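You operate a simulated robot arm through the tools that you are given. There is no shell and no other tool. Be economical: measure what you need, move in short steps, check, and stop when the job is done.

Carry out the task below with a simulated robot arm. There is one attempt and no reset: what you move stays moved.

Task
Gauge the three bushes, fit the one within the limit in the bearing block and lock it.
Fine: stand the gauge back; leave the worn bushes where they are.
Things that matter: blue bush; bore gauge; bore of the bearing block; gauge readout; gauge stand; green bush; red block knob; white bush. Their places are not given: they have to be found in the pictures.

The check looks at the end state, three seconds after you hand in, the way a careful person would. Anything else that was tipped, shoved, dropped, spilled or broken makes it a failure.

Robot
A 7-joint arm with a two-finger parallel gripper, fixed in place. Base frame: the origin is at the foot of the arm, x ahead of it, y to its left, z up; the work surface is at about z = 0.9. Readings come in m, degrees, newtons and seconds.
With the tool pointing down near the work surface it reaches from about 0.4 to 0.76 m from the base axis. Its first joint turns from -143.0 to 143.0 degrees. Payload 3 kg.
The tool frame sits at the grasp point between the pads (the TCP): z along the fingers, y along the line on which they close. The tips reach 0.03 m beyond it. Largest opening 0.11 m; finger width 0.02, thickness 0.01; the body of the gripper, 0.048 by 0.112 m, starts 0.055 m behind the TCP.
Orientation is that of the tool frame in the base frame, as a unit quaternion [x, y, z, w]. With the fingers straight down and closing along the base's y, the tool's x points along the base's -x, its y along +y and its z along -z.

Tools
- The arm moves only by the tool play_rows. Its argument "steps" is a list of rows, each an object (a shift or turn left out is 0, a gripper value left out holds the last) with "travel": the shift along the base's x, y, z in m, a list of three; "turn": the turn, a rotation vector about the base's x, y, z in degrees, a list of three; "claw": the gripper command, from -1 (shut) to 1 (fully open), values between in proportion. In form: [{"travel": [dx, dy, dz], "turn": [ax, ay, az], "claw": claw}, ...]. A call has 1 to 8 rows; each row shifts and turns the commanded pose from where the row before left it. Rows are played at 5 a second. More than 0.05 m and 8.6 degrees between two rows, or a gripper value outside its range, and nothing of the call is played. Where a pose cannot be reached the arm comes as near as it can. A force on the tool above 60 N (or 10 N above the force at the start of the call, whichever is more), or a blocked arm, ends the call early, and 0.2 s more pass. The fingers move at their own pace (about 0.108 m/s each) and stop on an object; they squeeze with about 29 N. The grip force told is the motor's: it shows also when the fingers shut on nothing. Time passes only in rows, and 0.2 s behind the last, so rows that do not move let the fingers close. The reply holds the time, the measured pose of the TCP, the force on the tool along the base axes, the opening and the grip force, in the units named above and with some noise, with the torque about the TCP (base axes, N m) and any sound that the robot's microphone picked up.
- Cameras (640 x 400 px; columns grow to the right, rows downward): "scene" is fixed at [0.0643, 0.5047, 1.5577]; the picture's right is [-0.32, -0.95, 0.00], its down [-0.57, 0.20, -0.80] and it looks along [0.75, -0.26, -0.60] (base axes); focal length 317 px, centre (320, 200). "wrist" rides on the gripper at [0.072, 0.017, -0.103] in the tool frame; the picture's right is [-0.23, 0.97, 0.00], its down [-0.76, -0.18, -0.62] and it looks along [-0.61, -0.14, 0.78] (tool axes); focal length 222 px, centre (320, 200).
- capture(camera): a new picture of that camera. The clock stands still meanwhile.
- raise_lower(by): slides the trunk up (or, below 0, down) by that many m; the arm rides with it, the base frame stays. It gives what a move gives, with no picture.
- locate(camera, pixels): for up to 12 pixels [column, row] of the newest picture of that camera ("zoom" is the newest enlarged one), the place [x, y, z] in the base frame of the surface seen there, good to about 0.003 m, but the place of the scene camera against the robot may be out by one fixed shift of up to 0.025 m in any direction. The clock stands still meanwhile.
- zoom(camera, box): a new picture of the part [left, top, right, bottom] of that camera's present view, enlarged. The clock stands still meanwhile.
- job_done(): hands the job in; it is judged then, once.

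Go step by step. Measure first, check grasps and placings, and put right what went wrong. The budget is 80 turns and 38 pictures, counting those below and the enlarged ones. Unless the task says otherwise, let go and move clear before handing in.

The tools are called after "Call:" as name(argument=value, ...) on one line, values as JSON. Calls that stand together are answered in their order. play_rows: Moves the arm, as the interface text tells. Its arguments: {"type":"object","properties":{"steps":{"type":"array","items":{"type":"object","properties":{"travel":{"type":"array","items":{"type":"number"}},"turn":{"type":"array","items":{"type":"number"}},"claw":{"type":"number"}}}}},"required":["steps"]} The other tools are called the same way: raise_lower (by) slides the trunk up or down; capture (camera) takes a picture; locate (camera, pixels) gives the place of the surface under pixels of a picture; zoom (camera, box) takes an enlarged picture of a part of a camera's view; job_done () hands the job in.

At the start:

```text
time: 0.0
eef_pos: [0.5738, 0.2678, 1.2324]
ee_rot: [0.0, 1.0, 0.0, -0.001]
ft_force: [0.5, 0.0, -0.3]
torque: [-0.01, 0.05, -0.02]
opening: 0.1099
grasp_force: 0.0
trunk travel left (down, up): [-0.8, 0.09]
```

scene: 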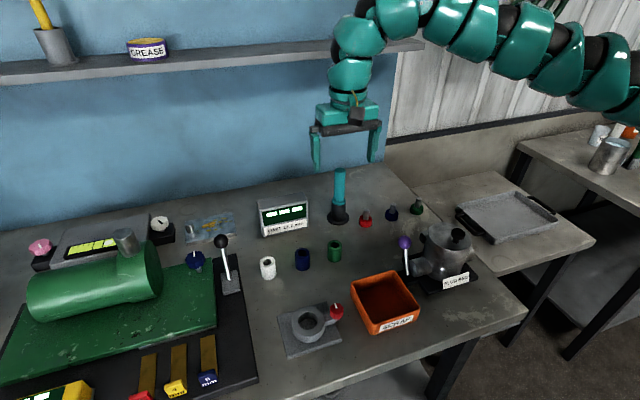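
wrist: 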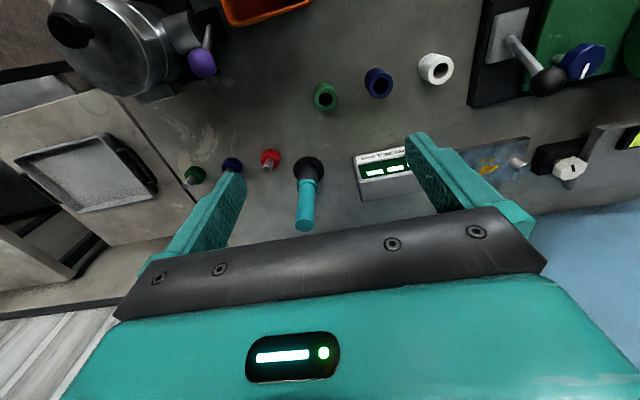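

The scene shows the white (267,268), blue (302,259) and green (334,251) bushes, the teal gauge in its stand (339,195), the readout (284,217) and the bearing block (308,325) with its red knob (337,311). I'll zoom in for details.

Call:
zoom(camera="scene", box=[240, 160, 440, 285])

Call:
locate(camera="zoom", pixels=[[87, 320], [198, 295], [302, 270], [318, 30], [318, 120], [312, 185], [140, 190]])

Call:
zoom(camera="scene", box=[260, 285, 380, 360])

```text
3.20 times, centred on (340, 222) of scene
```

zoom: 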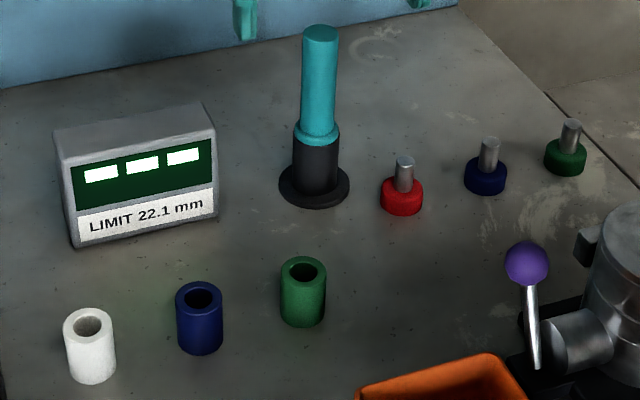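

```text
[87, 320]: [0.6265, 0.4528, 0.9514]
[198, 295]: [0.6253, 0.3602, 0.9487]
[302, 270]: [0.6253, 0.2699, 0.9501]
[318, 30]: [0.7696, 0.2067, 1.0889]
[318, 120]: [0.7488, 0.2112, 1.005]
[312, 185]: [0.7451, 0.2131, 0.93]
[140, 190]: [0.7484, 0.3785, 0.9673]
```

```text
5.33 times, centred on (320, 322) of scene
```

zoom: 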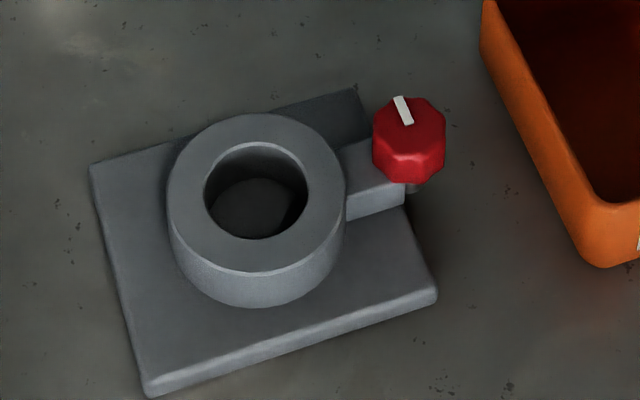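

The readout says LIMIT 22.1 mm. I'll use the wrist camera, which has no shift, to get accurate positions.

Call:
locate(camera="wrist", pixels=[[325, 88], [378, 74], [438, 59], [304, 225], [306, 185], [310, 163], [380, 160], [430, 68], [300, 100]])

Call:
locate(camera="zoom", pixels=[[255, 130], [255, 255], [185, 195], [325, 190], [255, 205], [400, 110], [425, 130], [380, 130], [400, 170], [375, 200], [140, 250], [600, 300]])

Call:
zoom(camera="wrist", box=[260, 30, 500, 240])

```text
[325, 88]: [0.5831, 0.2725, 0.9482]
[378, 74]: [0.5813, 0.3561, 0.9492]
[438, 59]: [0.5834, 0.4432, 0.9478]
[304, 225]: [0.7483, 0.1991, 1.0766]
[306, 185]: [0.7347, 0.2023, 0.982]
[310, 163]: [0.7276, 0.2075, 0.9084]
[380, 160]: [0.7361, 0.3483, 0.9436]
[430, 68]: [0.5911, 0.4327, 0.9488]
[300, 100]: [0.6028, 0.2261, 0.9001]
```

```text
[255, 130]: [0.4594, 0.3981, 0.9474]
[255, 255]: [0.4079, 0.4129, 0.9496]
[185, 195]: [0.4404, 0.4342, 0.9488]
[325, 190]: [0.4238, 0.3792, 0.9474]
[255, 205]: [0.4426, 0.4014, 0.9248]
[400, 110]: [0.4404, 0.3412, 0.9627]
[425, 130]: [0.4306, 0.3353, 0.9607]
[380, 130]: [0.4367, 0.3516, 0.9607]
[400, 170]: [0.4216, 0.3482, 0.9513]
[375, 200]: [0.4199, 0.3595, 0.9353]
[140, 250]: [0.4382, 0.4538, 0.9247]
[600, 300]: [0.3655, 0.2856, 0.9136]
```

```text
1.90 times, centred on (380, 135) of wrist
```

zoom: 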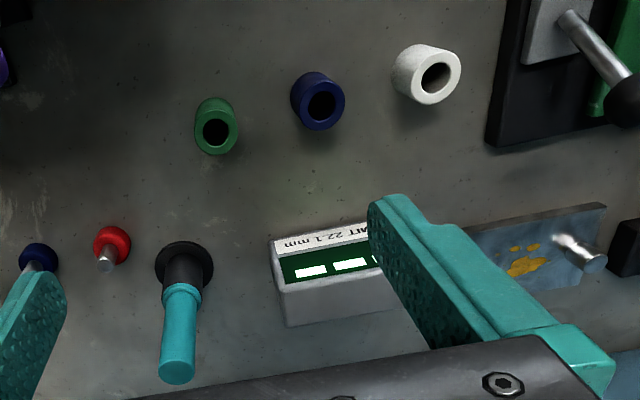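

Call:
locate(camera="zoom", pixels=[[199, 130], [236, 128], [217, 151], [214, 114], [304, 108], [342, 102], [325, 128], [320, 85], [412, 84], [458, 72], [440, 101], [432, 55]])

Call:
locate(camera="zoom", pixels=[[162, 365], [193, 365], [178, 382], [177, 368], [176, 340], [168, 320], [182, 320], [182, 300], [184, 270], [158, 262], [212, 262], [183, 244]])

```text
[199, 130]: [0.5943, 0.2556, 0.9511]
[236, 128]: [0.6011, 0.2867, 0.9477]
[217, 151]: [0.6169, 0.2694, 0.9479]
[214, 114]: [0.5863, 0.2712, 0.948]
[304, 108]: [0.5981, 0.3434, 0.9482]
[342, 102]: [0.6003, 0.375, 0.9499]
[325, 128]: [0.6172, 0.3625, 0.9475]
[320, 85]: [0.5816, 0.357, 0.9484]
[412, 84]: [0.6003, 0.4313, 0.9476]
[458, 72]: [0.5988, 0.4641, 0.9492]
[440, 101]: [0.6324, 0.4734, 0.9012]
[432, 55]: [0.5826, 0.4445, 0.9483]
```

```text
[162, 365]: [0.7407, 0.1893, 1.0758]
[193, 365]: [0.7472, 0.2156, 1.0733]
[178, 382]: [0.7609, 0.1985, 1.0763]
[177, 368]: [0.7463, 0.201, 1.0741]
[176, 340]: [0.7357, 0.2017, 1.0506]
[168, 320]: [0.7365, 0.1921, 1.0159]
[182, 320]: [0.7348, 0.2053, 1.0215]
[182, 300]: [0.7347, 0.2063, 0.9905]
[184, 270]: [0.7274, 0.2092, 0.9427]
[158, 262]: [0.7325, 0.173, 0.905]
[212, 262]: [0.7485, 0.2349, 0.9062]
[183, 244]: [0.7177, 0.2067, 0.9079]
```

Bush centres are about x=0.600, y=0.271/0.359/0.448, 36 mm OD, with the top at 0.949. The gauge axis is about (0.748, 0.203) with its top at 1.075. Next I'll move over to look at the block with the wrist camera.

Call:
play_rows(steps=[{"travel": [-0.032, 0.033, 0]}, {"travel": [-0.032, 0.033, 0]}, {"travel": [-0.032, 0.033, 0]}, {"travel": [-0.032, 0.033, 0]}, {}, {}])

Call:
zoom(camera="wrist", box=[160, 0, 480, 200])

```text
time: 1.4
eef_pos: [0.4479, 0.401, 1.2333]
ee_rot: [-0.001, 1.0, 0.0, 0.0]
ft_force: [1.3, -0.1, -0.1]
torque: [-0.03, 0.01, 0.04]
opening: 0.1099
grasp_force: 0.1
trunk travel left (down, up): [-0.8, 0.09]
```

```text
2.00 times, centred on (320, 100) of wrist
```

zoom: 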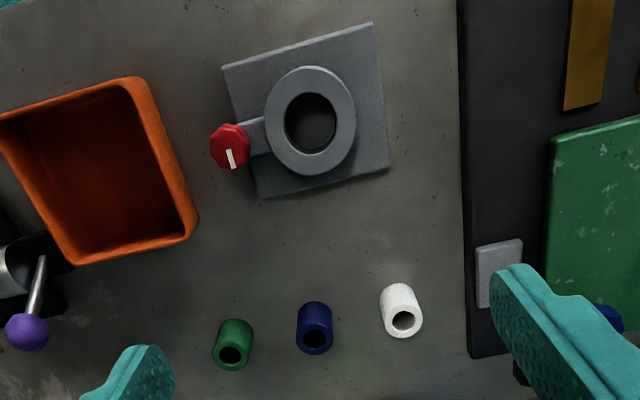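

Call:
locate(camera="zoom", pixels=[[267, 122], [354, 116], [307, 68], [314, 173], [336, 118], [286, 123], [308, 93], [312, 151], [313, 120], [275, 165], [345, 80]])

Call:
locate(camera="zoom", pixels=[[230, 147], [213, 147], [247, 143], [230, 128], [233, 166], [228, 153], [258, 137], [226, 70], [371, 26], [262, 195], [386, 165]])

Call:
zoom(camera="wrist", box=[250, 20, 350, 100])

```text
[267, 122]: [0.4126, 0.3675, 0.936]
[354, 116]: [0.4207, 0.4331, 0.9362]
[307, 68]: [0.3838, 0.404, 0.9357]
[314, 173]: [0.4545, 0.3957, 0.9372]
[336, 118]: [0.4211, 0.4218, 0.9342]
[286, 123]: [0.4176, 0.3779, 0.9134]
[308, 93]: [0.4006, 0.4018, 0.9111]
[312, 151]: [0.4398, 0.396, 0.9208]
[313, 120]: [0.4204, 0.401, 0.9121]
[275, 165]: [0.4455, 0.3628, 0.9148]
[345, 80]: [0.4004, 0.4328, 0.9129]
```

```text
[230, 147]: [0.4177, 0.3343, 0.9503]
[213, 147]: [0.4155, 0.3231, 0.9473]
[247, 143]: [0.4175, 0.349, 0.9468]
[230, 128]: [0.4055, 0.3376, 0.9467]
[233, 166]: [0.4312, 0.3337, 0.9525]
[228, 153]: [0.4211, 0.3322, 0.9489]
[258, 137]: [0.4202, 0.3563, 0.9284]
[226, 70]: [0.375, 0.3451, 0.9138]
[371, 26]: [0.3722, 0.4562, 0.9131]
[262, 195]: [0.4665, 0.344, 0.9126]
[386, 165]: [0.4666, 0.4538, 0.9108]
```

```text
5.00 times, centred on (300, 60) of wrist
```

zoom: 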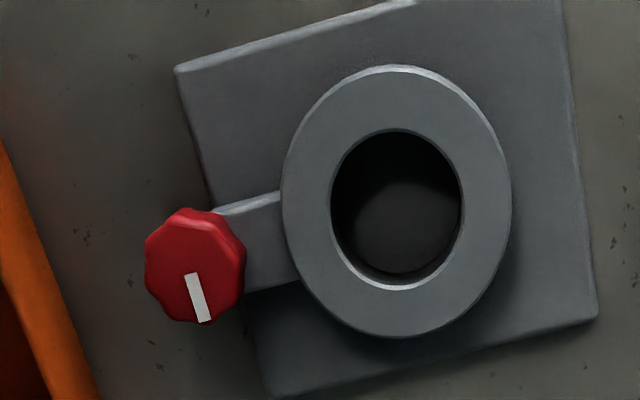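

The bore centre is about (0.419, 0.4005) with its top at 0.9365. The knob is at (0.418, 0.335) with its top at 0.951. Now I'll move over the gauge.

Call:
play_rows(steps=[{"travel": [0.0375, -0.0247, 0]}, {"travel": [0.0375, -0.0247, 0]}, {"travel": [0.0375, -0.0247, 0]}, {"travel": [0.0375, -0.0247, 0]}, {"travel": [0.0375, -0.0247, 0]}, {"travel": [0.0375, -0.0247, 0]}, {"travel": [0.0375, -0.0247, 0]}, {"travel": [0.0375, -0.0247, 0]}])

Call:
play_rows(steps=[{}, {}])

Call:
capture(camera="wrist")

```text
time: 3.2
eef_pos: [0.6902, 0.1942, 1.2261]
ee_rot: [0.0, 1.0, -0.001, -0.001]
ft_force: [0.2, -0.5, -0.8]
torque: [0.04, 0.01, 0.0]
opening: 0.1102
grasp_force: 0.0
out of reach, approached as far as the arm can: row 5, 6, 7, 8
trunk travel left (down, up): [-0.8, 0.09]
```

```text
time: 3.8
eef_pos: [0.6888, 0.1945, 1.2253]
ee_rot: [-0.001, 1.0, 0.0, 0.0]
ft_force: [-0.6, 0.7, 0.3]
torque: [-0.04, -0.03, 0.0]
opening: 0.1102
grasp_force: 0.1
trunk travel left (down, up): [-0.8, 0.09]
```

```text
30 pictures are left
```

wrist: 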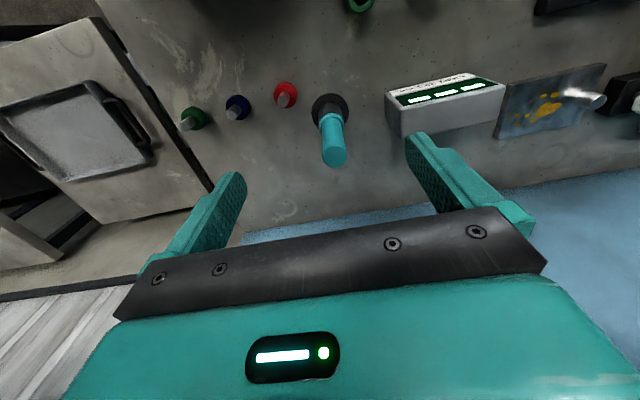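

The arm falls short here, at r≈0.716 for z=1.23. I'll descend to z≈1.13 (tips still above the gauge top) and see whether the reach grows.

Call:
play_rows(steps=[{"travel": [0, 0, -0.045]}, {"travel": [0, 0, -0.045]}, {}, {}])

```text
time: 4.8
eef_pos: [0.6902, 0.1954, 1.1341]
ee_rot: [0.001, 1.0, 0.0, 0.0]
ft_force: [-0.4, 0.4, -0.2]
torque: [0.04, 0.02, 0.0]
opening: 0.1099
grasp_force: 0.0
trunk travel left (down, up): [-0.8, 0.09]
```

Call:
play_rows(steps=[{"travel": [0.02, 0.002, 0]}, {"travel": [0.02, 0.003, 0]}, {"travel": [0.018, 0.003, 0]}, {}, {}])

```text
time: 6.0
eef_pos: [0.6986, 0.1958, 1.1345]
ee_rot: [0.0, 1.0, 0.0, -0.001]
ft_force: [-0.5, -0.7, 1.3]
torque: [0.03, -0.02, -0.01]
opening: 0.1096
grasp_force: 0.0
out of reach, approached as far as the arm can: row 1, 2, 3
trunk travel left (down, up): [-0.8, 0.09]
```

Reach is only about 0.725 with the tool vertical. The fingers close along y, so I can tilt the tool outward about y and still grip the vertical handle squarely. I'll tilt 17° and advance.

Call:
play_rows(steps=[{"turn": [0, -8.5, 0]}, {"turn": [0, -8.5, 0]}, {"travel": [0.02, 0.002, 0]}, {"travel": [0.02, 0.003, 0]}, {"travel": [0.01, 0.002, 0]}, {}, {}])

```text
time: 7.6
eef_pos: [0.7488, 0.2016, 1.1347]
ee_rot: [0.0, 0.989, 0.001, 0.148]
ft_force: [-0.3, 0.2, -1.0]
torque: [-0.02, 0.01, 0.0]
opening: 0.1101
grasp_force: 0.2
trunk travel left (down, up): [-0.8, 0.09]
```

Reached (0.749, 0.2016) at a 17° tilt. I'll check with the wrist camera before descending.

Call:
capture(camera="wrist")

Call:
locate(camera="wrist", pixels=[[325, 190], [310, 190], [338, 190], [325, 170], [325, 150], [325, 205]])

```text
29 pictures are left
```

wrist: 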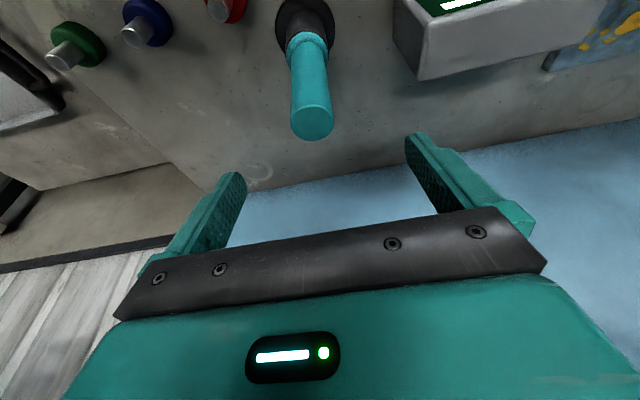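

```text
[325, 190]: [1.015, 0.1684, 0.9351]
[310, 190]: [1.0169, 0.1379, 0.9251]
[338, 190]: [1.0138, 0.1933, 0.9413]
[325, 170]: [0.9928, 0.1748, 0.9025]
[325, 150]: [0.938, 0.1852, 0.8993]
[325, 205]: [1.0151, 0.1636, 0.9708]
```

Call:
locate(camera="wrist", pixels=[[312, 122], [294, 122], [331, 122], [312, 106], [312, 137], [308, 75], [295, 75], [323, 70], [308, 46], [306, 30]])

```text
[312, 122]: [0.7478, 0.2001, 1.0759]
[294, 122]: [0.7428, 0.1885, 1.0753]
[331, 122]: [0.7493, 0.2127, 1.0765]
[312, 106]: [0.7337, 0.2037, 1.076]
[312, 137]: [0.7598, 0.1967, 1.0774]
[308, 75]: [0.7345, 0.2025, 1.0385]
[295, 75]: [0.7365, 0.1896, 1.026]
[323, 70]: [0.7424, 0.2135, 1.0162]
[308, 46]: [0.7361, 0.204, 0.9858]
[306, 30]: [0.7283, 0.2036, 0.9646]
```

The gauge axis is at (0.7475, 0.2015), so I'm aligned. I'll descend to z≈1.04 and close.

Call:
play_rows(steps=[{"travel": [-0.001, 0, -0.03]}, {"travel": [0, 0, -0.03]}, {"travel": [0, 0, -0.035]}, {}, {"claw": -1}, {"claw": -1}, {"claw": -1}])

```text
time: 9.2
eef_pos: [0.751, 0.201, 1.0395]
ee_rot: [-0.001, 0.989, 0.0, 0.148]
ft_force: [0.2, 0.8, -0.9]
torque: [0.09, 0.0, -0.01]
opening: 0.0312
grasp_force: 28.9
trunk travel left (down, up): [-0.8, 0.09]
```

Gripped (opening 0.031, 28.9 N). I'll lift straight up and look.

Call:
play_rows(steps=[{"travel": [0, 0, 0.03]}, {"travel": [0, 0, 0.03]}, {"travel": [-0.002, 0, 0.03]}, {}])

Call:
zoom(camera="scene", box=[240, 100, 440, 225])

```text
time: 10.2
eef_pos: [0.7493, 0.2017, 1.1294]
ee_rot: [0.0, 0.989, 0.0, 0.148]
ft_force: [-0.2, -0.1, -2.0]
torque: [0.01, 0.0, 0.02]
opening: 0.0316
grasp_force: 29.1
trunk travel left (down, up): [-0.8, 0.09]
```

```text
3.20 times, centred on (340, 162) of scene
```

zoom: 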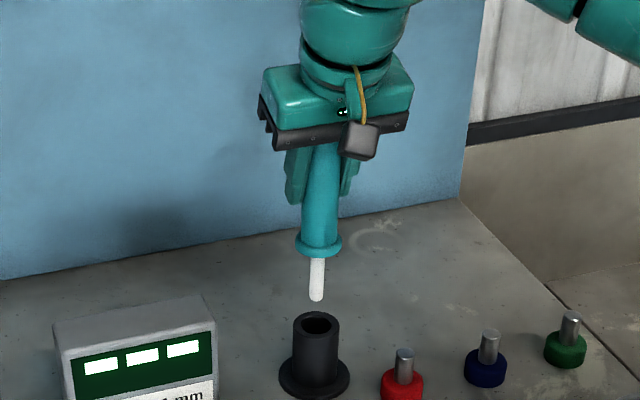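

The gauge came out cleanly, with a white probe at (317,280) in the zoom. I'll measure the probe tip.

Call:
locate(camera="zoom", pixels=[[317, 298], [317, 265], [318, 248], [321, 200], [310, 280], [324, 280], [316, 314], [298, 322], [337, 322], [316, 333], [316, 323]])

```text
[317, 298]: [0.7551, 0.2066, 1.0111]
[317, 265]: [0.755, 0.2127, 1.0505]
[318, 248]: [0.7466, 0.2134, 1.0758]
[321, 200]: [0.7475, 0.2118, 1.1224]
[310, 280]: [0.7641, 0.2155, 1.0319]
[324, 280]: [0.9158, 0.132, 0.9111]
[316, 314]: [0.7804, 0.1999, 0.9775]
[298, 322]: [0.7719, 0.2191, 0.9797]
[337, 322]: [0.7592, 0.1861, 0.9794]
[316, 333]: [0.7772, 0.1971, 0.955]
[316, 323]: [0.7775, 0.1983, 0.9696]
```

The probe tip is about 0.13 below the TCP and the gauge is vertical. Moving above the green bush.

Call:
play_rows(steps=[{"travel": [-0.036, 0.017, 0]}, {"travel": [-0.036, 0.017, 0]}, {"travel": [-0.037, 0.018, 0]}, {"travel": [-0.037, 0.0175, 0]}, {}, {}])

Call:
zoom(camera="scene", box=[240, 160, 440, 285])

```text
time: 11.6
eef_pos: [0.6009, 0.2712, 1.1289]
ee_rot: [0.001, 0.989, -0.001, 0.148]
ft_force: [-0.1, 0.2, -1.9]
torque: [-0.01, -0.03, -0.02]
opening: 0.0314
grasp_force: 28.7
trunk travel left (down, up): [-0.8, 0.09]
```

```text
3.20 times, centred on (340, 222) of scene
```

zoom: 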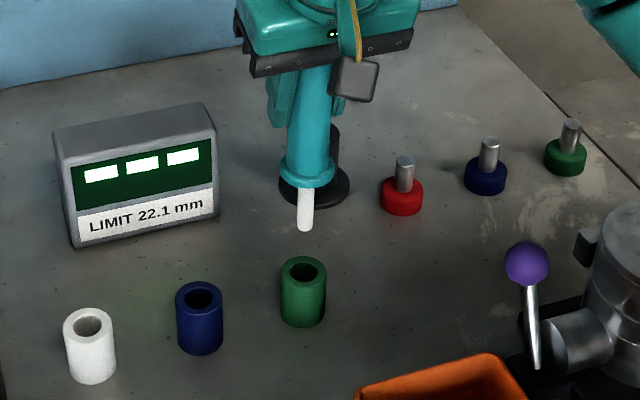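

Call:
locate(camera="zoom", pixels=[[305, 225], [305, 205], [304, 195], [299, 215], [311, 215], [283, 270], [325, 270], [303, 257], [303, 285], [287, 262], [320, 280]])

```text
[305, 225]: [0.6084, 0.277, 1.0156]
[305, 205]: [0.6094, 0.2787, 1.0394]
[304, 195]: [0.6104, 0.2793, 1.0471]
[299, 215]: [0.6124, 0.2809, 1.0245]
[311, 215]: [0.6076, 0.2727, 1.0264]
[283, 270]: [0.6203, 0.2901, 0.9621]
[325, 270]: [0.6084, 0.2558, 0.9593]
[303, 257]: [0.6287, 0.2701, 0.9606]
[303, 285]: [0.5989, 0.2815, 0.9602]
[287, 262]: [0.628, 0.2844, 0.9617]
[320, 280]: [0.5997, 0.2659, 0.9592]
```

In the scene frame the probe axis is about (0.613, 0.276) and the bush (0.614, 0.2745), so they line up. I'll lower gently into the green bush.

Call:
play_rows(steps=[{"travel": [0.001, -0.001, -0.03]}, {"travel": [0, 0, -0.02]}, {"travel": [0, 0, -0.015]}, {"travel": [0, 0, -0.015]}, {}, {}])

Call:
zoom(camera="scene", box=[240, 160, 440, 285])

```text
time: 13.0
eef_pos: [0.6051, 0.2691, 1.047]
ee_rot: [-0.001, 0.989, 0.0, 0.148]
ft_force: [0.2, -0.9, -2.6]
torque: [0.03, 0.0, -0.01]
opening: 0.0314
grasp_force: 29.6
trunk travel left (down, up): [-0.8, 0.09]
```

```text
3.20 times, centred on (340, 222) of scene
```

zoom: 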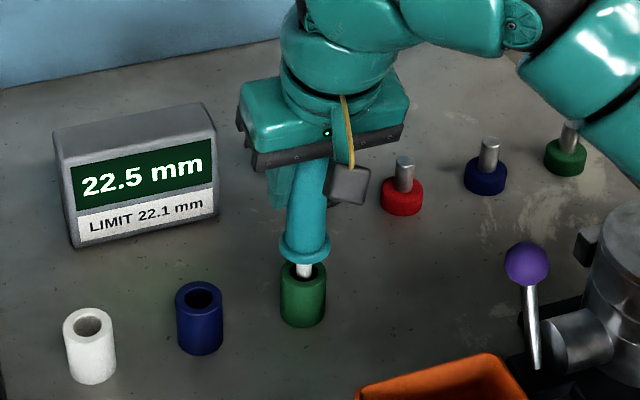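

Green reads 22.5 mm, which is worn. I'll lift and go on to blue.

Call:
play_rows(steps=[{"travel": [0, 0, 0.04]}, {"travel": [0, 0, 0.03]}, {"travel": [-0.001, 0.045, 0]}, {"travel": [-0.001, 0.045, 0]}, {}, {}])

Call:
zoom(camera="scene", box=[200, 160, 400, 285])

```text
time: 14.4
eef_pos: [0.6019, 0.3632, 1.119]
ee_rot: [-0.001, 0.989, 0.0, 0.147]
ft_force: [0.0, 0.9, -1.9]
torque: [-0.01, 0.01, -0.01]
opening: 0.0315
grasp_force: 28.7
trunk travel left (down, up): [-0.8, 0.09]
```

```text
3.20 times, centred on (300, 222) of scene
```

zoom: 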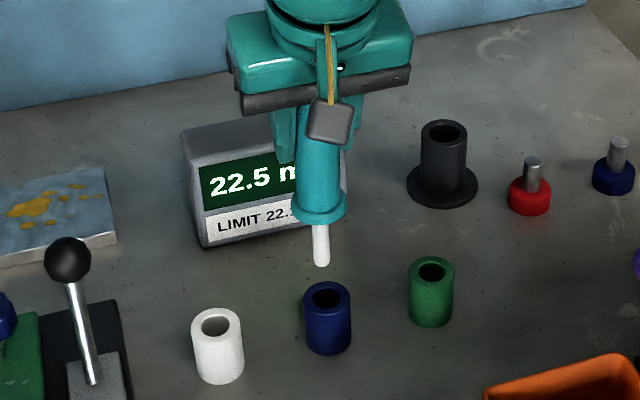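

Blue is nearly below, and the probe is about 3 mm off in +y. I'll correct and lower.

Call:
play_rows(steps=[{"travel": [0.001, -0.003, -0.02]}, {"travel": [0, 0, -0.02]}, {"travel": [0, 0, -0.015]}, {"travel": [0, 0, -0.015]}, {}, {}])

Call:
zoom(camera="scene", box=[200, 160, 400, 285])

```text
time: 15.8
eef_pos: [0.6024, 0.3572, 1.0474]
ee_rot: [-0.001, 0.989, -0.001, 0.148]
ft_force: [0.4, -0.6, -1.9]
torque: [0.01, -0.01, -0.02]
opening: 0.0314
grasp_force: 28.7
trunk travel left (down, up): [-0.8, 0.09]
```

```text
3.20 times, centred on (300, 222) of scene
```

zoom: 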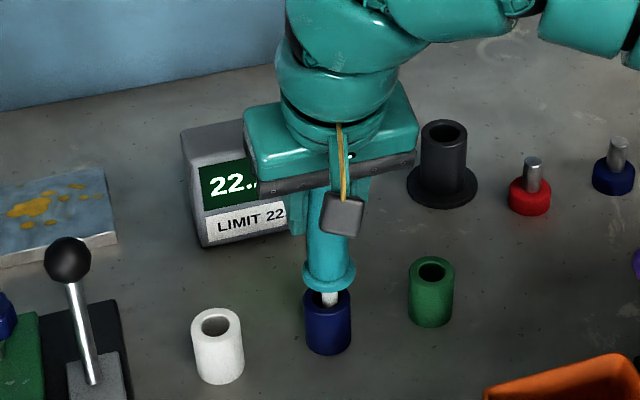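

The readout's last digit is hidden. The reading held after lifting last time, so I'll lift and look.

Call:
play_rows(steps=[{"travel": [0, 0, 0.04]}, {"travel": [0, 0, 0.035]}, {}])

Call:
zoom(camera="scene", box=[200, 160, 400, 285])

```text
time: 16.6
eef_pos: [0.6014, 0.3563, 1.1246]
ee_rot: [0.001, 0.989, 0.0, 0.147]
ft_force: [-0.2, 1.3, -2.1]
torque: [-0.02, 0.02, -0.04]
opening: 0.0314
grasp_force: 28.7
trunk travel left (down, up): [-0.8, 0.09]
```

```text
3.20 times, centred on (300, 222) of scene
```

zoom: 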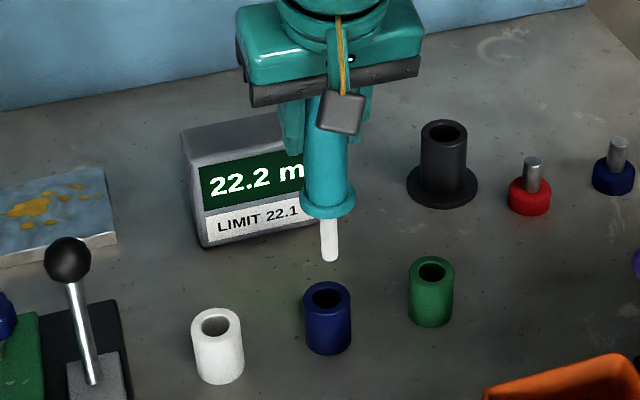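

Blue reads 22.2 mm, over the limit. Now gauging white.

Call:
play_rows(steps=[{"travel": [0, 0.045, 0]}, {"travel": [0, 0.046, 0]}, {}, {}])

Call:
zoom(camera="scene", box=[170, 160, 370, 285])

```text
time: 17.6
eef_pos: [0.5952, 0.381, 1.1268]
ee_rot: [-0.001, 0.989, 0.0, 0.148]
ft_force: [0.2, 0.3, -2.1]
torque: [0.02, 0.0, 0.03]
opening: 0.0314
grasp_force: 28.8
out of reach, approached as far as the arm can: row 1, 2
trunk travel left (down, up): [-0.8, 0.09]
```

```text
3.20 times, centred on (270, 222) of scene
```

zoom: 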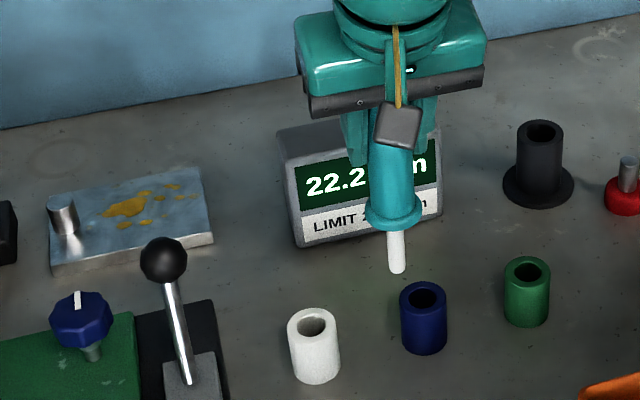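

The arm stops at y=0.381 in this orientation. I'll yaw about the vertical by about +24° so the tilt points radially (the gauge stays upright), then carry on.

Call:
play_rows(steps=[{"turn": [0, 0, 8]}, {"turn": [0, 0, 8]}, {"turn": [0, 0, 8]}, {"travel": [0.002, 0.022, 0]}, {"travel": [0.002, 0.022, 0]}, {"travel": [0.002, 0.022, 0]}, {}, {}])

```text
time: 19.4
eef_pos: [0.5953, 0.4021, 1.1263]
ee_rot: [-0.207, 0.967, 0.03, 0.145]
ft_force: [0.6, 0.3, -1.8]
torque: [-0.01, -0.02, -0.02]
opening: 0.0313
grasp_force: 28.2
out of reach, approached as far as the arm can: row 5, 6
trunk travel left (down, up): [-0.8, 0.09]
```

It's still limited at r≈0.718. I'll try a bit more yaw and see whether reach improves.

Call:
play_rows(steps=[{"turn": [0, 0, 8]}, {"turn": [0, 0, 8]}, {"travel": [0.001, 0.015, 0]}, {"travel": [0.001, 0.015, 0]}, {"travel": [0.001, 0.015, 0]}, {}])

```text
time: 20.8
eef_pos: [0.5907, 0.4178, 1.1279]
ee_rot: [-0.339, 0.929, 0.051, 0.139]
ft_force: [0.1, -0.4, -1.6]
torque: [0.03, 0.02, 0.02]
opening: 0.0315
grasp_force: 29.2
out of reach, approached as far as the arm can: row 4, 5
trunk travel left (down, up): [-0.8, 0.09]
```

Small gain. I'll try raising the trunk and then coming down the same amount with the arm.

Call:
raise_lower(by=0.085)

Call:
play_rows(steps=[{"travel": [0, 0, -0.04]}, {"travel": [0, 0, -0.04]}, {"travel": [0.003, 0.01, 0]}, {"travel": [0.003, 0.01, 0]}, {"travel": [0.003, 0.01, 0]}, {}])

```text
time: 22.0
eef_pos: [0.592, 0.4187, 1.2116]
ee_rot: [-0.339, 0.929, 0.051, 0.14]
ft_force: [0.4, 0.0, -2.3]
torque: [0.01, 0.0, -0.03]
opening: 0.0315
grasp_force: 29.3
trunk travel left (down, up): [-0.885, 0.005]
```

```text
time: 23.4
eef_pos: [0.583, 0.4189, 1.1328]
ee_rot: [-0.339, 0.929, 0.051, 0.14]
ft_force: [0.5, -0.6, -2.3]
torque: [-0.01, 0.0, -0.02]
opening: 0.0311
grasp_force: 29.1
out of reach, approached as far as the arm can: row 2, 3, 4, 5
trunk travel left (down, up): [-0.885, 0.005]
```

Raising the trunk reduces the reach, so I'll go the other way: lift the arm and lower the trunk.

Call:
play_rows(steps=[{"travel": [-0.02, -0.01, 0.04]}, {"travel": [0, 0, 0.045]}, {"travel": [0, 0, 0.045]}, {"travel": [0, 0, 0.045]}, {}])

Call:
raise_lower(by=-0.17)

Call:
play_rows(steps=[{"travel": [0.02, 0.01, 0]}, {"travel": [0.01, 0.01, 0]}, {"travel": [0.003, 0.01, 0]}, {"travel": [0.003, 0.01, 0]}, {}])

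```text
time: 24.6
eef_pos: [0.5616, 0.4114, 1.3101]
ee_rot: [-0.338, 0.93, 0.05, 0.138]
ft_force: [0.0, -0.1, -2.4]
torque: [0.0, 0.05, 0.05]
opening: 0.0315
grasp_force: 28.8
trunk travel left (down, up): [-0.885, 0.005]
```

```text
time: 26.5
eef_pos: [0.5601, 0.4111, 1.1412]
ee_rot: [-0.338, 0.929, 0.05, 0.139]
ft_force: [-0.5, -0.6, -2.2]
torque: [0.0, 0.01, -0.01]
opening: 0.0314
grasp_force: 28.9
trunk travel left (down, up): [-0.715, 0.175]
```

```text
time: 27.7
eef_pos: [0.5822, 0.4202, 1.1399]
ee_rot: [-0.339, 0.929, 0.05, 0.138]
ft_force: [-0.4, -0.3, -2.7]
torque: [0.01, 0.03, -0.03]
opening: 0.0316
grasp_force: 29.0
out of reach, approached as far as the arm can: row 2, 3, 4
trunk travel left (down, up): [-0.715, 0.175]
```

Large failing rows may hide the true limit. I'll probe outward with small steps at this trunk height.

Call:
play_rows(steps=[{"travel": [0.004, 0.005, 0]}, {"travel": [0.004, 0.005, 0]}, {"travel": [0.004, 0.005, 0]}, {"travel": [0.004, 0.005, 0]}, {"travel": [0.003, 0.004, 0]}, {}])

```text
time: 29.1
eef_pos: [0.5802, 0.4205, 1.1418]
ee_rot: [-0.339, 0.929, 0.051, 0.138]
ft_force: [-0.5, -0.3, -1.2]
torque: [0.02, 0.0, 0.0]
opening: 0.0313
grasp_force: 29.0
out of reach, approached as far as the arm can: row 1, 2, 3, 4, 5
trunk travel left (down, up): [-0.715, 0.175]
```

The pattern of limits fits a shoulder centre shifted toward −y, so the white bush needs about 28–30° of tilt. I'll return the gauge to its stand and regrasp it at a steeper tilt. First I'll restore the trunk and yaw and head back.

Call:
raise_lower(by=0.085)

Call:
play_rows(steps=[{"travel": [0, -0.04, -0.01], "turn": [0, 0, -8]}, {"travel": [0, -0.04, -0.02], "turn": [0, 0, -8]}, {"travel": [0.005, -0.04, -0.02], "turn": [0, 0, -8]}, {"travel": [0.01, -0.04, -0.02], "turn": [0, 0, -8]}, {"travel": [0.02, -0.03, -0.01], "turn": [0, 0, -8]}, {}, {}])

```text
time: 30.3
eef_pos: [0.5815, 0.4199, 1.2258]
ee_rot: [-0.339, 0.929, 0.05, 0.139]
ft_force: [-0.4, -0.3, -1.8]
torque: [0.02, 0.03, 0.02]
opening: 0.0312
grasp_force: 28.9
trunk travel left (down, up): [-0.8, 0.09]
```

```text
time: 31.9
eef_pos: [0.6206, 0.2296, 1.1447]
ee_rot: [0.001, 0.989, -0.001, 0.148]
ft_force: [0.1, -0.7, -1.8]
torque: [0.01, 0.02, 0.0]
opening: 0.0316
grasp_force: 28.8
trunk travel left (down, up): [-0.8, 0.09]
```

Back at yaw 0. Moving above the stand at (0.751, 0.201) with the tip at about 1.01.

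Call:
play_rows(steps=[{"travel": [0.04, -0.009, 0]}, {"travel": [0.04, -0.009, 0]}, {"travel": [0.03, -0.006, 0]}, {"travel": [0.018, -0.004, -0.005]}, {}, {}])

Call:
zoom(camera="scene", box=[290, 120, 390, 240])

```text
time: 33.3
eef_pos: [0.7449, 0.2012, 1.1399]
ee_rot: [0.0, 0.989, 0.0, 0.147]
ft_force: [-0.1, 0.5, -1.4]
torque: [0.02, 0.01, -0.02]
opening: 0.0312
grasp_force: 29.0
trunk travel left (down, up): [-0.8, 0.09]
```

```text
3.33 times, centred on (340, 180) of scene
```

zoom: 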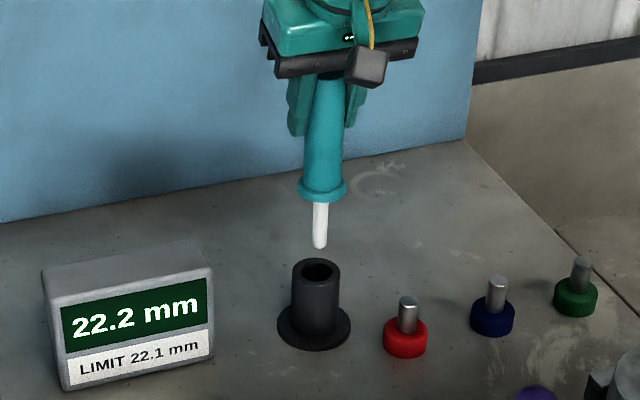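

The probe is about 5 mm short in x of the hole. I'll correct to x=0.7505 and lower to the original height.

Call:
play_rows(steps=[{"travel": [0.0055, 0.0003, 0]}, {}, {}])

```text
time: 34.1
eef_pos: [0.7504, 0.2009, 1.141]
ee_rot: [0.0, 0.989, 0.0, 0.148]
ft_force: [-0.2, -0.6, -2.5]
torque: [0.0, -0.03, 0.0]
opening: 0.0318
grasp_force: 29.1
trunk travel left (down, up): [-0.8, 0.09]
```

Call:
play_rows(steps=[{"travel": [0, 0, -0.03]}, {"travel": [0, 0, -0.02]}, {"travel": [0, 0, -0.02]}, {"travel": [0, 0, -0.015]}, {"travel": [0, 0, -0.0145]}, {}])

```text
time: 35.5
eef_pos: [0.7482, 0.2001, 1.0459]
ee_rot: [0.0, 0.988, 0.003, 0.151]
ft_force: [6.3, 2.2, 23.3]
torque: [0.05, -0.18, -0.05]
opening: 0.0314
grasp_force: 29.0
trunk travel left (down, up): [-0.8, 0.09]
```

An upward force of 23 N, 6 mm above the seated height. I'll look.

Call:
zoom(camera="scene", box=[310, 150, 370, 230])

```text
5.00 times, centred on (340, 190) of scene
```

zoom: 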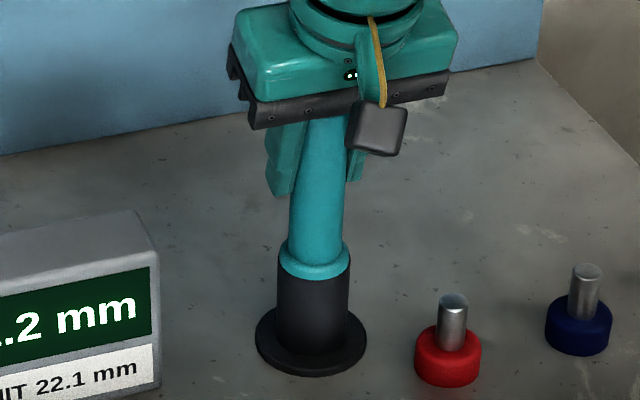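

The flange looks seated on the stand, so the gauge probably shifted a little in the grip. I'll relax upward slightly and release.

Call:
play_rows(steps=[{"travel": [0, 0, 0.002]}, {"claw": -0.4}, {"claw": 0}, {"claw": 0.6}, {"claw": 1}, {}])

Call:
zoom(camera="scene", box=[310, 150, 370, 230])

```text
time: 36.9
eef_pos: [0.7481, 0.2008, 1.045]
ee_rot: [0.0, 0.989, -0.001, 0.147]
ft_force: [-0.5, -0.4, 0.1]
torque: [0.03, -0.01, 0.01]
opening: 0.11
grasp_force: 0.0
trunk travel left (down, up): [-0.8, 0.09]
```

```text
5.00 times, centred on (340, 190) of scene
```

zoom: 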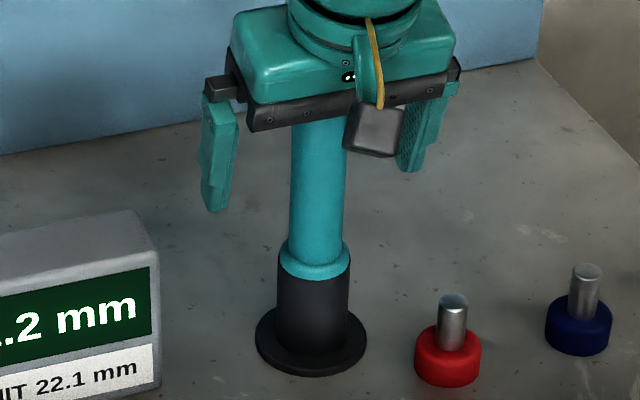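

The gauge is seated and upright. Next I'll tilt to 30° around it with open fingers and regrasp.

Call:
play_rows(steps=[{"turn": [0, -6.5, 0]}, {"turn": [0, -6.5, 0]}, {"travel": [0, 0.0005, -0.003]}, {}, {"claw": -1}, {"claw": -1}, {"claw": -1}, {}])

Call:
play_rows(steps=[{"travel": [0, 0, 0.03]}, {"travel": [0, 0, 0.03]}, {"travel": [0, 0, 0.03]}, {}])

```text
time: 38.7
eef_pos: [0.7487, 0.203, 1.0405]
ee_rot: [0.0, 0.966, 0.0, 0.259]
ft_force: [0.4, -0.6, 0.1]
torque: [-0.03, -0.04, 0.01]
opening: 0.0311
grasp_force: 29.0
trunk travel left (down, up): [-0.8, 0.09]
```

```text
time: 39.7
eef_pos: [0.7486, 0.2043, 1.1306]
ee_rot: [-0.001, 0.966, 0.0, 0.259]
ft_force: [0.0, -0.4, -2.4]
torque: [0.0, -0.03, 0.0]
opening: 0.0312
grasp_force: 28.7
trunk travel left (down, up): [-0.8, 0.09]
```

Call:
play_rows(steps=[{"travel": [-0.045, 0.01, 0]}, {"travel": [-0.045, 0.01, 0]}, {"travel": [-0.045, 0.01, 0]}, {"travel": [-0.005, 0.04, 0], "turn": [0, 0, 8]}, {"travel": [-0.005, 0.04, 0], "turn": [0, 0, 8]}, {"travel": [0, 0.04, 0], "turn": [0, 0, 8]}, {"travel": [0, 0.03, 0], "turn": [0, 0, 8]}, {"travel": [0, 0.03, 0], "turn": [0, 0, 8]}])

Call:
play_rows(steps=[{"travel": [0, 0.015, 0]}, {"travel": [0, 0.015, 0]}, {}, {}])

```text
time: 41.5
eef_pos: [0.6052, 0.4122, 1.1304]
ee_rot: [-0.331, 0.908, 0.089, 0.242]
ft_force: [-1.1, 0.2, -2.3]
torque: [0.0, 0.01, -0.03]
opening: 0.0311
grasp_force: 28.7
trunk travel left (down, up): [-0.8, 0.09]
```

```text
time: 42.5
eef_pos: [0.6043, 0.4418, 1.1303]
ee_rot: [-0.329, 0.908, 0.088, 0.244]
ft_force: [0.7, -0.6, -2.2]
torque: [0.03, 0.03, 0.01]
opening: 0.0312
grasp_force: 29.2
trunk travel left (down, up): [-0.8, 0.09]
```

The reach is fine now. Checking alignment over the white bush.

Call:
zoom(camera="scene", box=[210, 180, 338, 290])

Call:
locate(camera="scene", pixels=[[267, 268]])

```text
3.64 times, centred on (274, 235) of scene
```

zoom: 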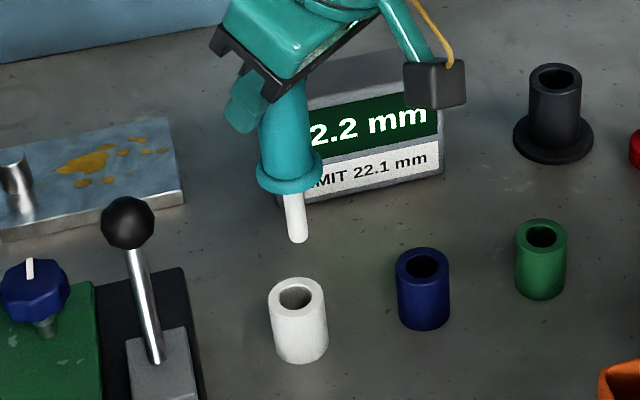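

```text
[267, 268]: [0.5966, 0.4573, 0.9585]
```

Call:
locate(camera="zoom", pixels=[[296, 235], [294, 210], [287, 215], [303, 215], [270, 295], [324, 293], [295, 279], [297, 311], [275, 285], [320, 303]])

```text
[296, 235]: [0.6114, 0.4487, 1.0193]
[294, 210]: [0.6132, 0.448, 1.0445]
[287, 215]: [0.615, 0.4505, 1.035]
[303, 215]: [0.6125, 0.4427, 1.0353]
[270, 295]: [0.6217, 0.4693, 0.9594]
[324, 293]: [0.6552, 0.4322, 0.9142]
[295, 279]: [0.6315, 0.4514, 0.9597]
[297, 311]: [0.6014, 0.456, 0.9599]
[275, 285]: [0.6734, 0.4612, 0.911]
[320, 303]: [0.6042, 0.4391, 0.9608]
```

Probe is 6 mm short in y. I'll correct and lower.

Call:
play_rows(steps=[{"travel": [0, 0.006, -0.01]}, {"travel": [0, 0, -0.02]}, {"travel": [0, 0, -0.02]}, {"travel": [0, 0, -0.015]}, {"travel": [0, 0, -0.015]}, {}, {}])

Call:
zoom(camera="scene", box=[210, 180, 338, 290])

```text
time: 44.1
eef_pos: [0.6057, 0.4476, 1.0496]
ee_rot: [-0.331, 0.907, 0.088, 0.242]
ft_force: [-0.4, -1.0, -2.6]
torque: [-0.02, 0.01, -0.01]
opening: 0.0313
grasp_force: 28.5
trunk travel left (down, up): [-0.8, 0.09]
```

```text
3.64 times, centred on (274, 235) of scene
```

zoom: 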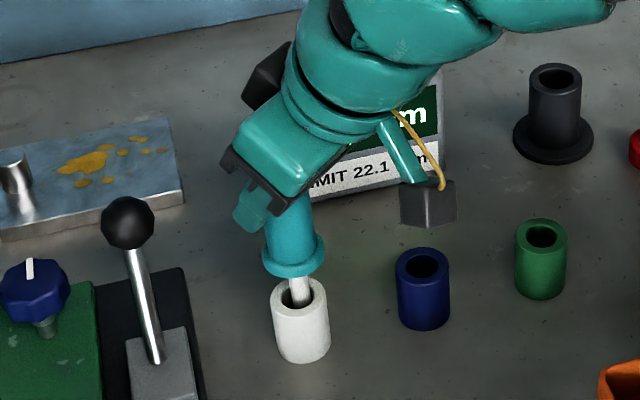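

Inserted. I'll lift, head back toward the stand reversing the yaw, and read the readout from there.

Call:
play_rows(steps=[{"travel": [0, 0, 0.045]}, {"travel": [0, 0, 0.045]}, {"travel": [0, -0.04, 0], "turn": [0, 0, -8]}, {"travel": [0, -0.04, 0], "turn": [0, 0, -8]}, {"travel": [0, -0.045, 0], "turn": [0, 0, -8]}, {"travel": [0.005, -0.045, 0], "turn": [0, 0, -8]}, {"travel": [0.01, -0.04, 0], "turn": [0, 0, -8]}, {"travel": [0.04, -0.012, 0]}])

Call:
play_rows(steps=[{"travel": [0.04, -0.012, 0]}, {"travel": [0.04, -0.008, 0]}, {"travel": [0.008, 0, 0]}, {}, {}])

Call:
zoom(camera="scene", box=[250, 130, 370, 240])

```text
time: 45.9
eef_pos: [0.6626, 0.2228, 1.1433]
ee_rot: [0.0, 0.966, 0.001, 0.257]
ft_force: [0.4, -0.2, -2.5]
torque: [-0.02, -0.01, -0.02]
opening: 0.0312
grasp_force: 29.4
trunk travel left (down, up): [-0.8, 0.09]
```

```text
time: 47.1
eef_pos: [0.7489, 0.2062, 1.141]
ee_rot: [-0.001, 0.966, 0.0, 0.26]
ft_force: [0.0, -1.2, -1.5]
torque: [0.03, -0.04, -0.02]
opening: 0.0312
grasp_force: 29.1
trunk travel left (down, up): [-0.8, 0.09]
```

```text
3.64 times, centred on (310, 185) of scene
```

zoom: 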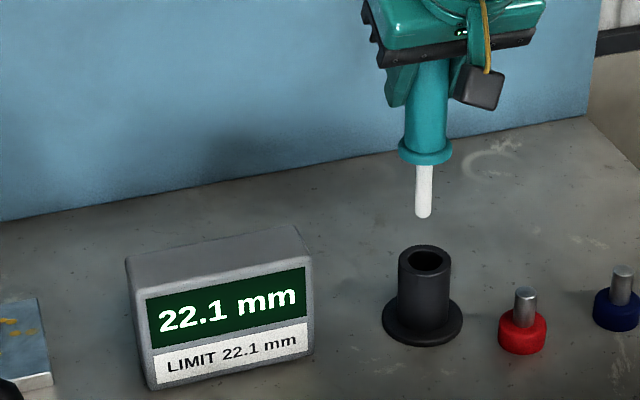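

White reads 22.1 mm, so it is within the limit. I'll correct y by −3 mm and put the gauge back.

Call:
play_rows(steps=[{"travel": [0, -0.003, 0]}, {"travel": [0, 0, -0.03]}, {"travel": [0, 0, -0.02]}, {"travel": [0, 0, -0.02]}, {"travel": [0, 0, -0.015]}, {"travel": [0, 0, -0.013]}, {}])

```text
time: 48.7
eef_pos: [0.7482, 0.2048, 1.0406]
ee_rot: [0.0, 0.966, 0.0, 0.259]
ft_force: [0.4, 0.3, -2.2]
torque: [0.03, -0.01, -0.01]
opening: 0.0311
grasp_force: 28.9
trunk travel left (down, up): [-0.8, 0.09]
```

Call:
play_rows(steps=[{"travel": [0, 0, -0.002]}, {}, {"claw": -0.4}, {"claw": 0}, {"claw": 0.6}, {"claw": 1}, {}])

Call:
play_rows(steps=[{"travel": [-0.005, 0, 0.03]}, {"travel": [-0.01, 0, 0.04]}, {"travel": [-0.01, 0, 0.04]}, {}])

Call:
zoom(camera="scene", box=[240, 150, 400, 285])

```text
time: 50.3
eef_pos: [0.749, 0.2037, 1.0405]
ee_rot: [0.001, 0.966, 0.0, 0.258]
ft_force: [0.0, 0.1, 0.2]
torque: [0.0, -0.01, 0.03]
opening: 0.11
grasp_force: 0.0
trunk travel left (down, up): [-0.8, 0.09]
```

```text
time: 51.3
eef_pos: [0.722, 0.2042, 1.1489]
ee_rot: [-0.001, 0.966, 0.0, 0.258]
ft_force: [0.8, -0.4, -0.4]
torque: [0.01, -0.01, 0.02]
opening: 0.1101
grasp_force: 0.0
trunk travel left (down, up): [-0.8, 0.09]
```

```text
2.96 times, centred on (320, 218) of scene
```

zoom: 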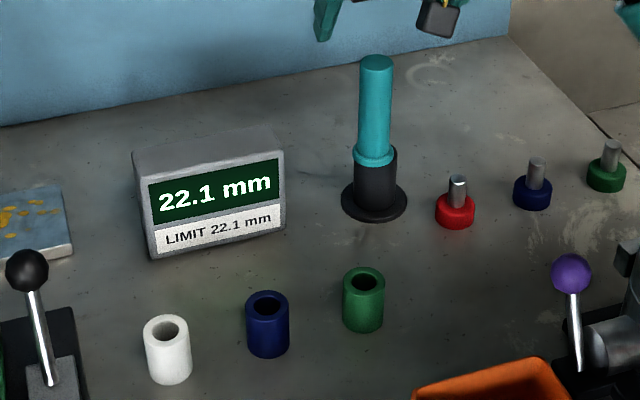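

The gauge is back in its stand. Before grasping white I'll check the lever's position for clearance.

Call:
locate(camera="zoom", pixels=[[27, 270], [45, 270], [40, 330], [75, 385], [84, 385], [168, 318], [168, 343], [146, 330], [189, 330]])

```text
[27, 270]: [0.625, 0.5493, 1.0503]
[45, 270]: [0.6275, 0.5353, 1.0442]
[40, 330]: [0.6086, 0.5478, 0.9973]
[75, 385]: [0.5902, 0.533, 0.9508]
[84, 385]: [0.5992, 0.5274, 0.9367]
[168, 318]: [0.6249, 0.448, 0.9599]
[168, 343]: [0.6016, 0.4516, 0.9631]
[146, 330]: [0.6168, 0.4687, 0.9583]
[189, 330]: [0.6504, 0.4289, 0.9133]
```

Clear. Moving above the white bush with the same tilt and yaw, with the opening reduced to about 0.07.

Call:
play_rows(steps=[{"travel": [-0.045, 0.01, 0], "claw": 0.3}, {"travel": [-0.04, 0.025, 0]}, {"travel": [-0.025, 0.04, 0], "turn": [0, 0, 8]}, {"travel": [-0.009, 0.045, 0], "turn": [0, 0, 8]}, {"travel": [0, 0.045, 0], "turn": [0, 0, 8]}, {"travel": [0, 0.04, -0.02], "turn": [0, 0, 8]}, {"travel": [0, 0.038, -0.02], "turn": [0, 0, 8]}, {}])

Call:
play_rows(steps=[{}, {}])

Call:
capture(camera="wrist")

```text
time: 53.1
eef_pos: [0.6044, 0.4424, 1.1091]
ee_rot: [-0.332, 0.907, 0.089, 0.243]
ft_force: [1.5, -0.2, 0.1]
torque: [0.01, -0.04, 0.01]
opening: 0.0714
grasp_force: 0.1
trunk travel left (down, up): [-0.8, 0.09]
```

```text
time: 53.7
eef_pos: [0.6065, 0.4429, 1.1098]
ee_rot: [-0.33, 0.908, 0.088, 0.244]
ft_force: [0.0, -0.4, 0.9]
torque: [-0.02, -0.02, -0.01]
opening: 0.0716
grasp_force: 0.1
trunk travel left (down, up): [-0.8, 0.09]
```

```text
14 pictures are left
```

wrist: 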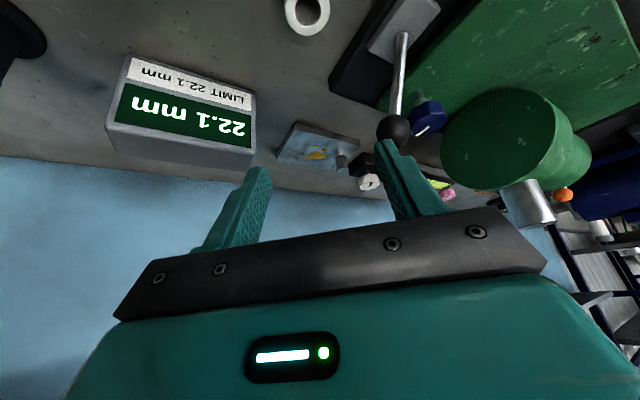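

Call:
locate(camera="wrist", pixels=[[287, 10], [327, 8], [310, 33], [307, 25], [320, 26], [295, 28]])

```text
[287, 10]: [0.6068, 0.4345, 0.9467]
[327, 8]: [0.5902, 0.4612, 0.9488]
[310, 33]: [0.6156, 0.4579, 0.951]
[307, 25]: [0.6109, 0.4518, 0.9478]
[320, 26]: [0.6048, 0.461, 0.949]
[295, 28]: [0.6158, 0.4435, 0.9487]
```

White centre is about (0.602, 0.449). I'll descend to z≈0.960 and close.

Call:
play_rows(steps=[{"travel": [-0.0035, 0.006, -0.03]}, {"travel": [0, 0, -0.04]}, {"travel": [0, 0, -0.04]}, {"travel": [0, 0, -0.03]}, {"travel": [0, 0, -0.009]}, {}, {}])

Call:
zoom(camera="scene", box=[210, 190, 338, 290])

```text
time: 55.3
eef_pos: [0.5811, 0.428, 0.9691]
ee_rot: [-0.33, 0.908, 0.088, 0.243]
ft_force: [-0.4, 0.4, -0.7]
torque: [0.04, 0.02, -0.02]
opening: 0.0714
grasp_force: 0.1
out of reach, approached as far as the arm can: row 3, 4
trunk travel left (down, up): [-0.8, 0.09]
```

```text
4.00 times, centred on (274, 240) of scene
```

zoom: 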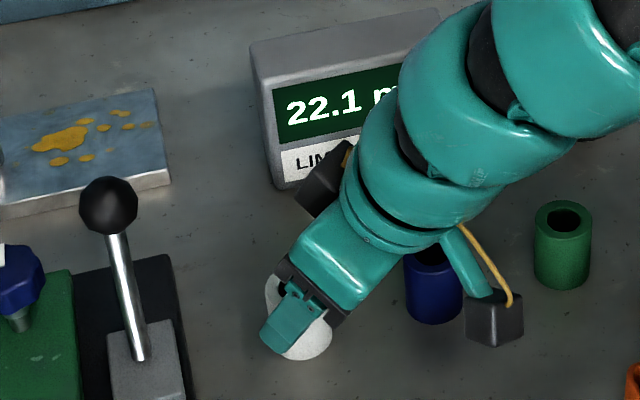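

The lower height shortened the reach, so here a lower trunk should help. I'll rise, lower the trunk by 0.12, and come down from there.

Call:
play_rows(steps=[{"travel": [0, 0, 0.04]}, {"travel": [0, 0, 0.04]}, {"travel": [0, 0, 0.04]}, {"travel": [0, 0, 0.04]}, {"travel": [0, 0, 0.04]}, {}])

Call:
raise_lower(by=-0.14)

Call:
play_rows(steps=[{"travel": [0.01, 0.0105, 0]}, {"travel": [0.0105, 0.01, 0]}, {}, {}])

```text
time: 56.7
eef_pos: [0.5786, 0.427, 1.1708]
ee_rot: [-0.33, 0.908, 0.088, 0.242]
ft_force: [0.7, -0.3, -0.2]
torque: [0.0, 0.0, 0.0]
opening: 0.0714
grasp_force: 0.1
trunk travel left (down, up): [-0.8, 0.09]
```

```text
time: 58.4
eef_pos: [0.5772, 0.4279, 1.0313]
ee_rot: [-0.33, 0.908, 0.088, 0.243]
ft_force: [-0.2, 0.4, -0.2]
torque: [0.02, 0.04, -0.04]
opening: 0.0715
grasp_force: 0.1
trunk travel left (down, up): [-0.66, 0.23]
```

```text
time: 59.4
eef_pos: [0.5998, 0.4473, 1.0312]
ee_rot: [-0.331, 0.907, 0.089, 0.243]
ft_force: [0.2, -0.4, 0.0]
torque: [0.03, 0.04, 0.0]
opening: 0.0716
grasp_force: 0.1
trunk travel left (down, up): [-0.66, 0.23]
```

Reached. Now descending.

Call:
play_rows(steps=[{"travel": [0.002, 0.0015, -0.02]}, {"travel": [0, 0, -0.02]}, {"travel": [0, 0, -0.02]}, {"travel": [0, 0, -0.011]}, {}, {}])

```text
time: 60.8
eef_pos: [0.6004, 0.4507, 0.9604]
ee_rot: [-0.331, 0.908, 0.089, 0.243]
ft_force: [-0.5, -0.1, -0.1]
torque: [0.0, 0.01, 0.01]
opening: 0.0714
grasp_force: 0.0
trunk travel left (down, up): [-0.66, 0.23]
```

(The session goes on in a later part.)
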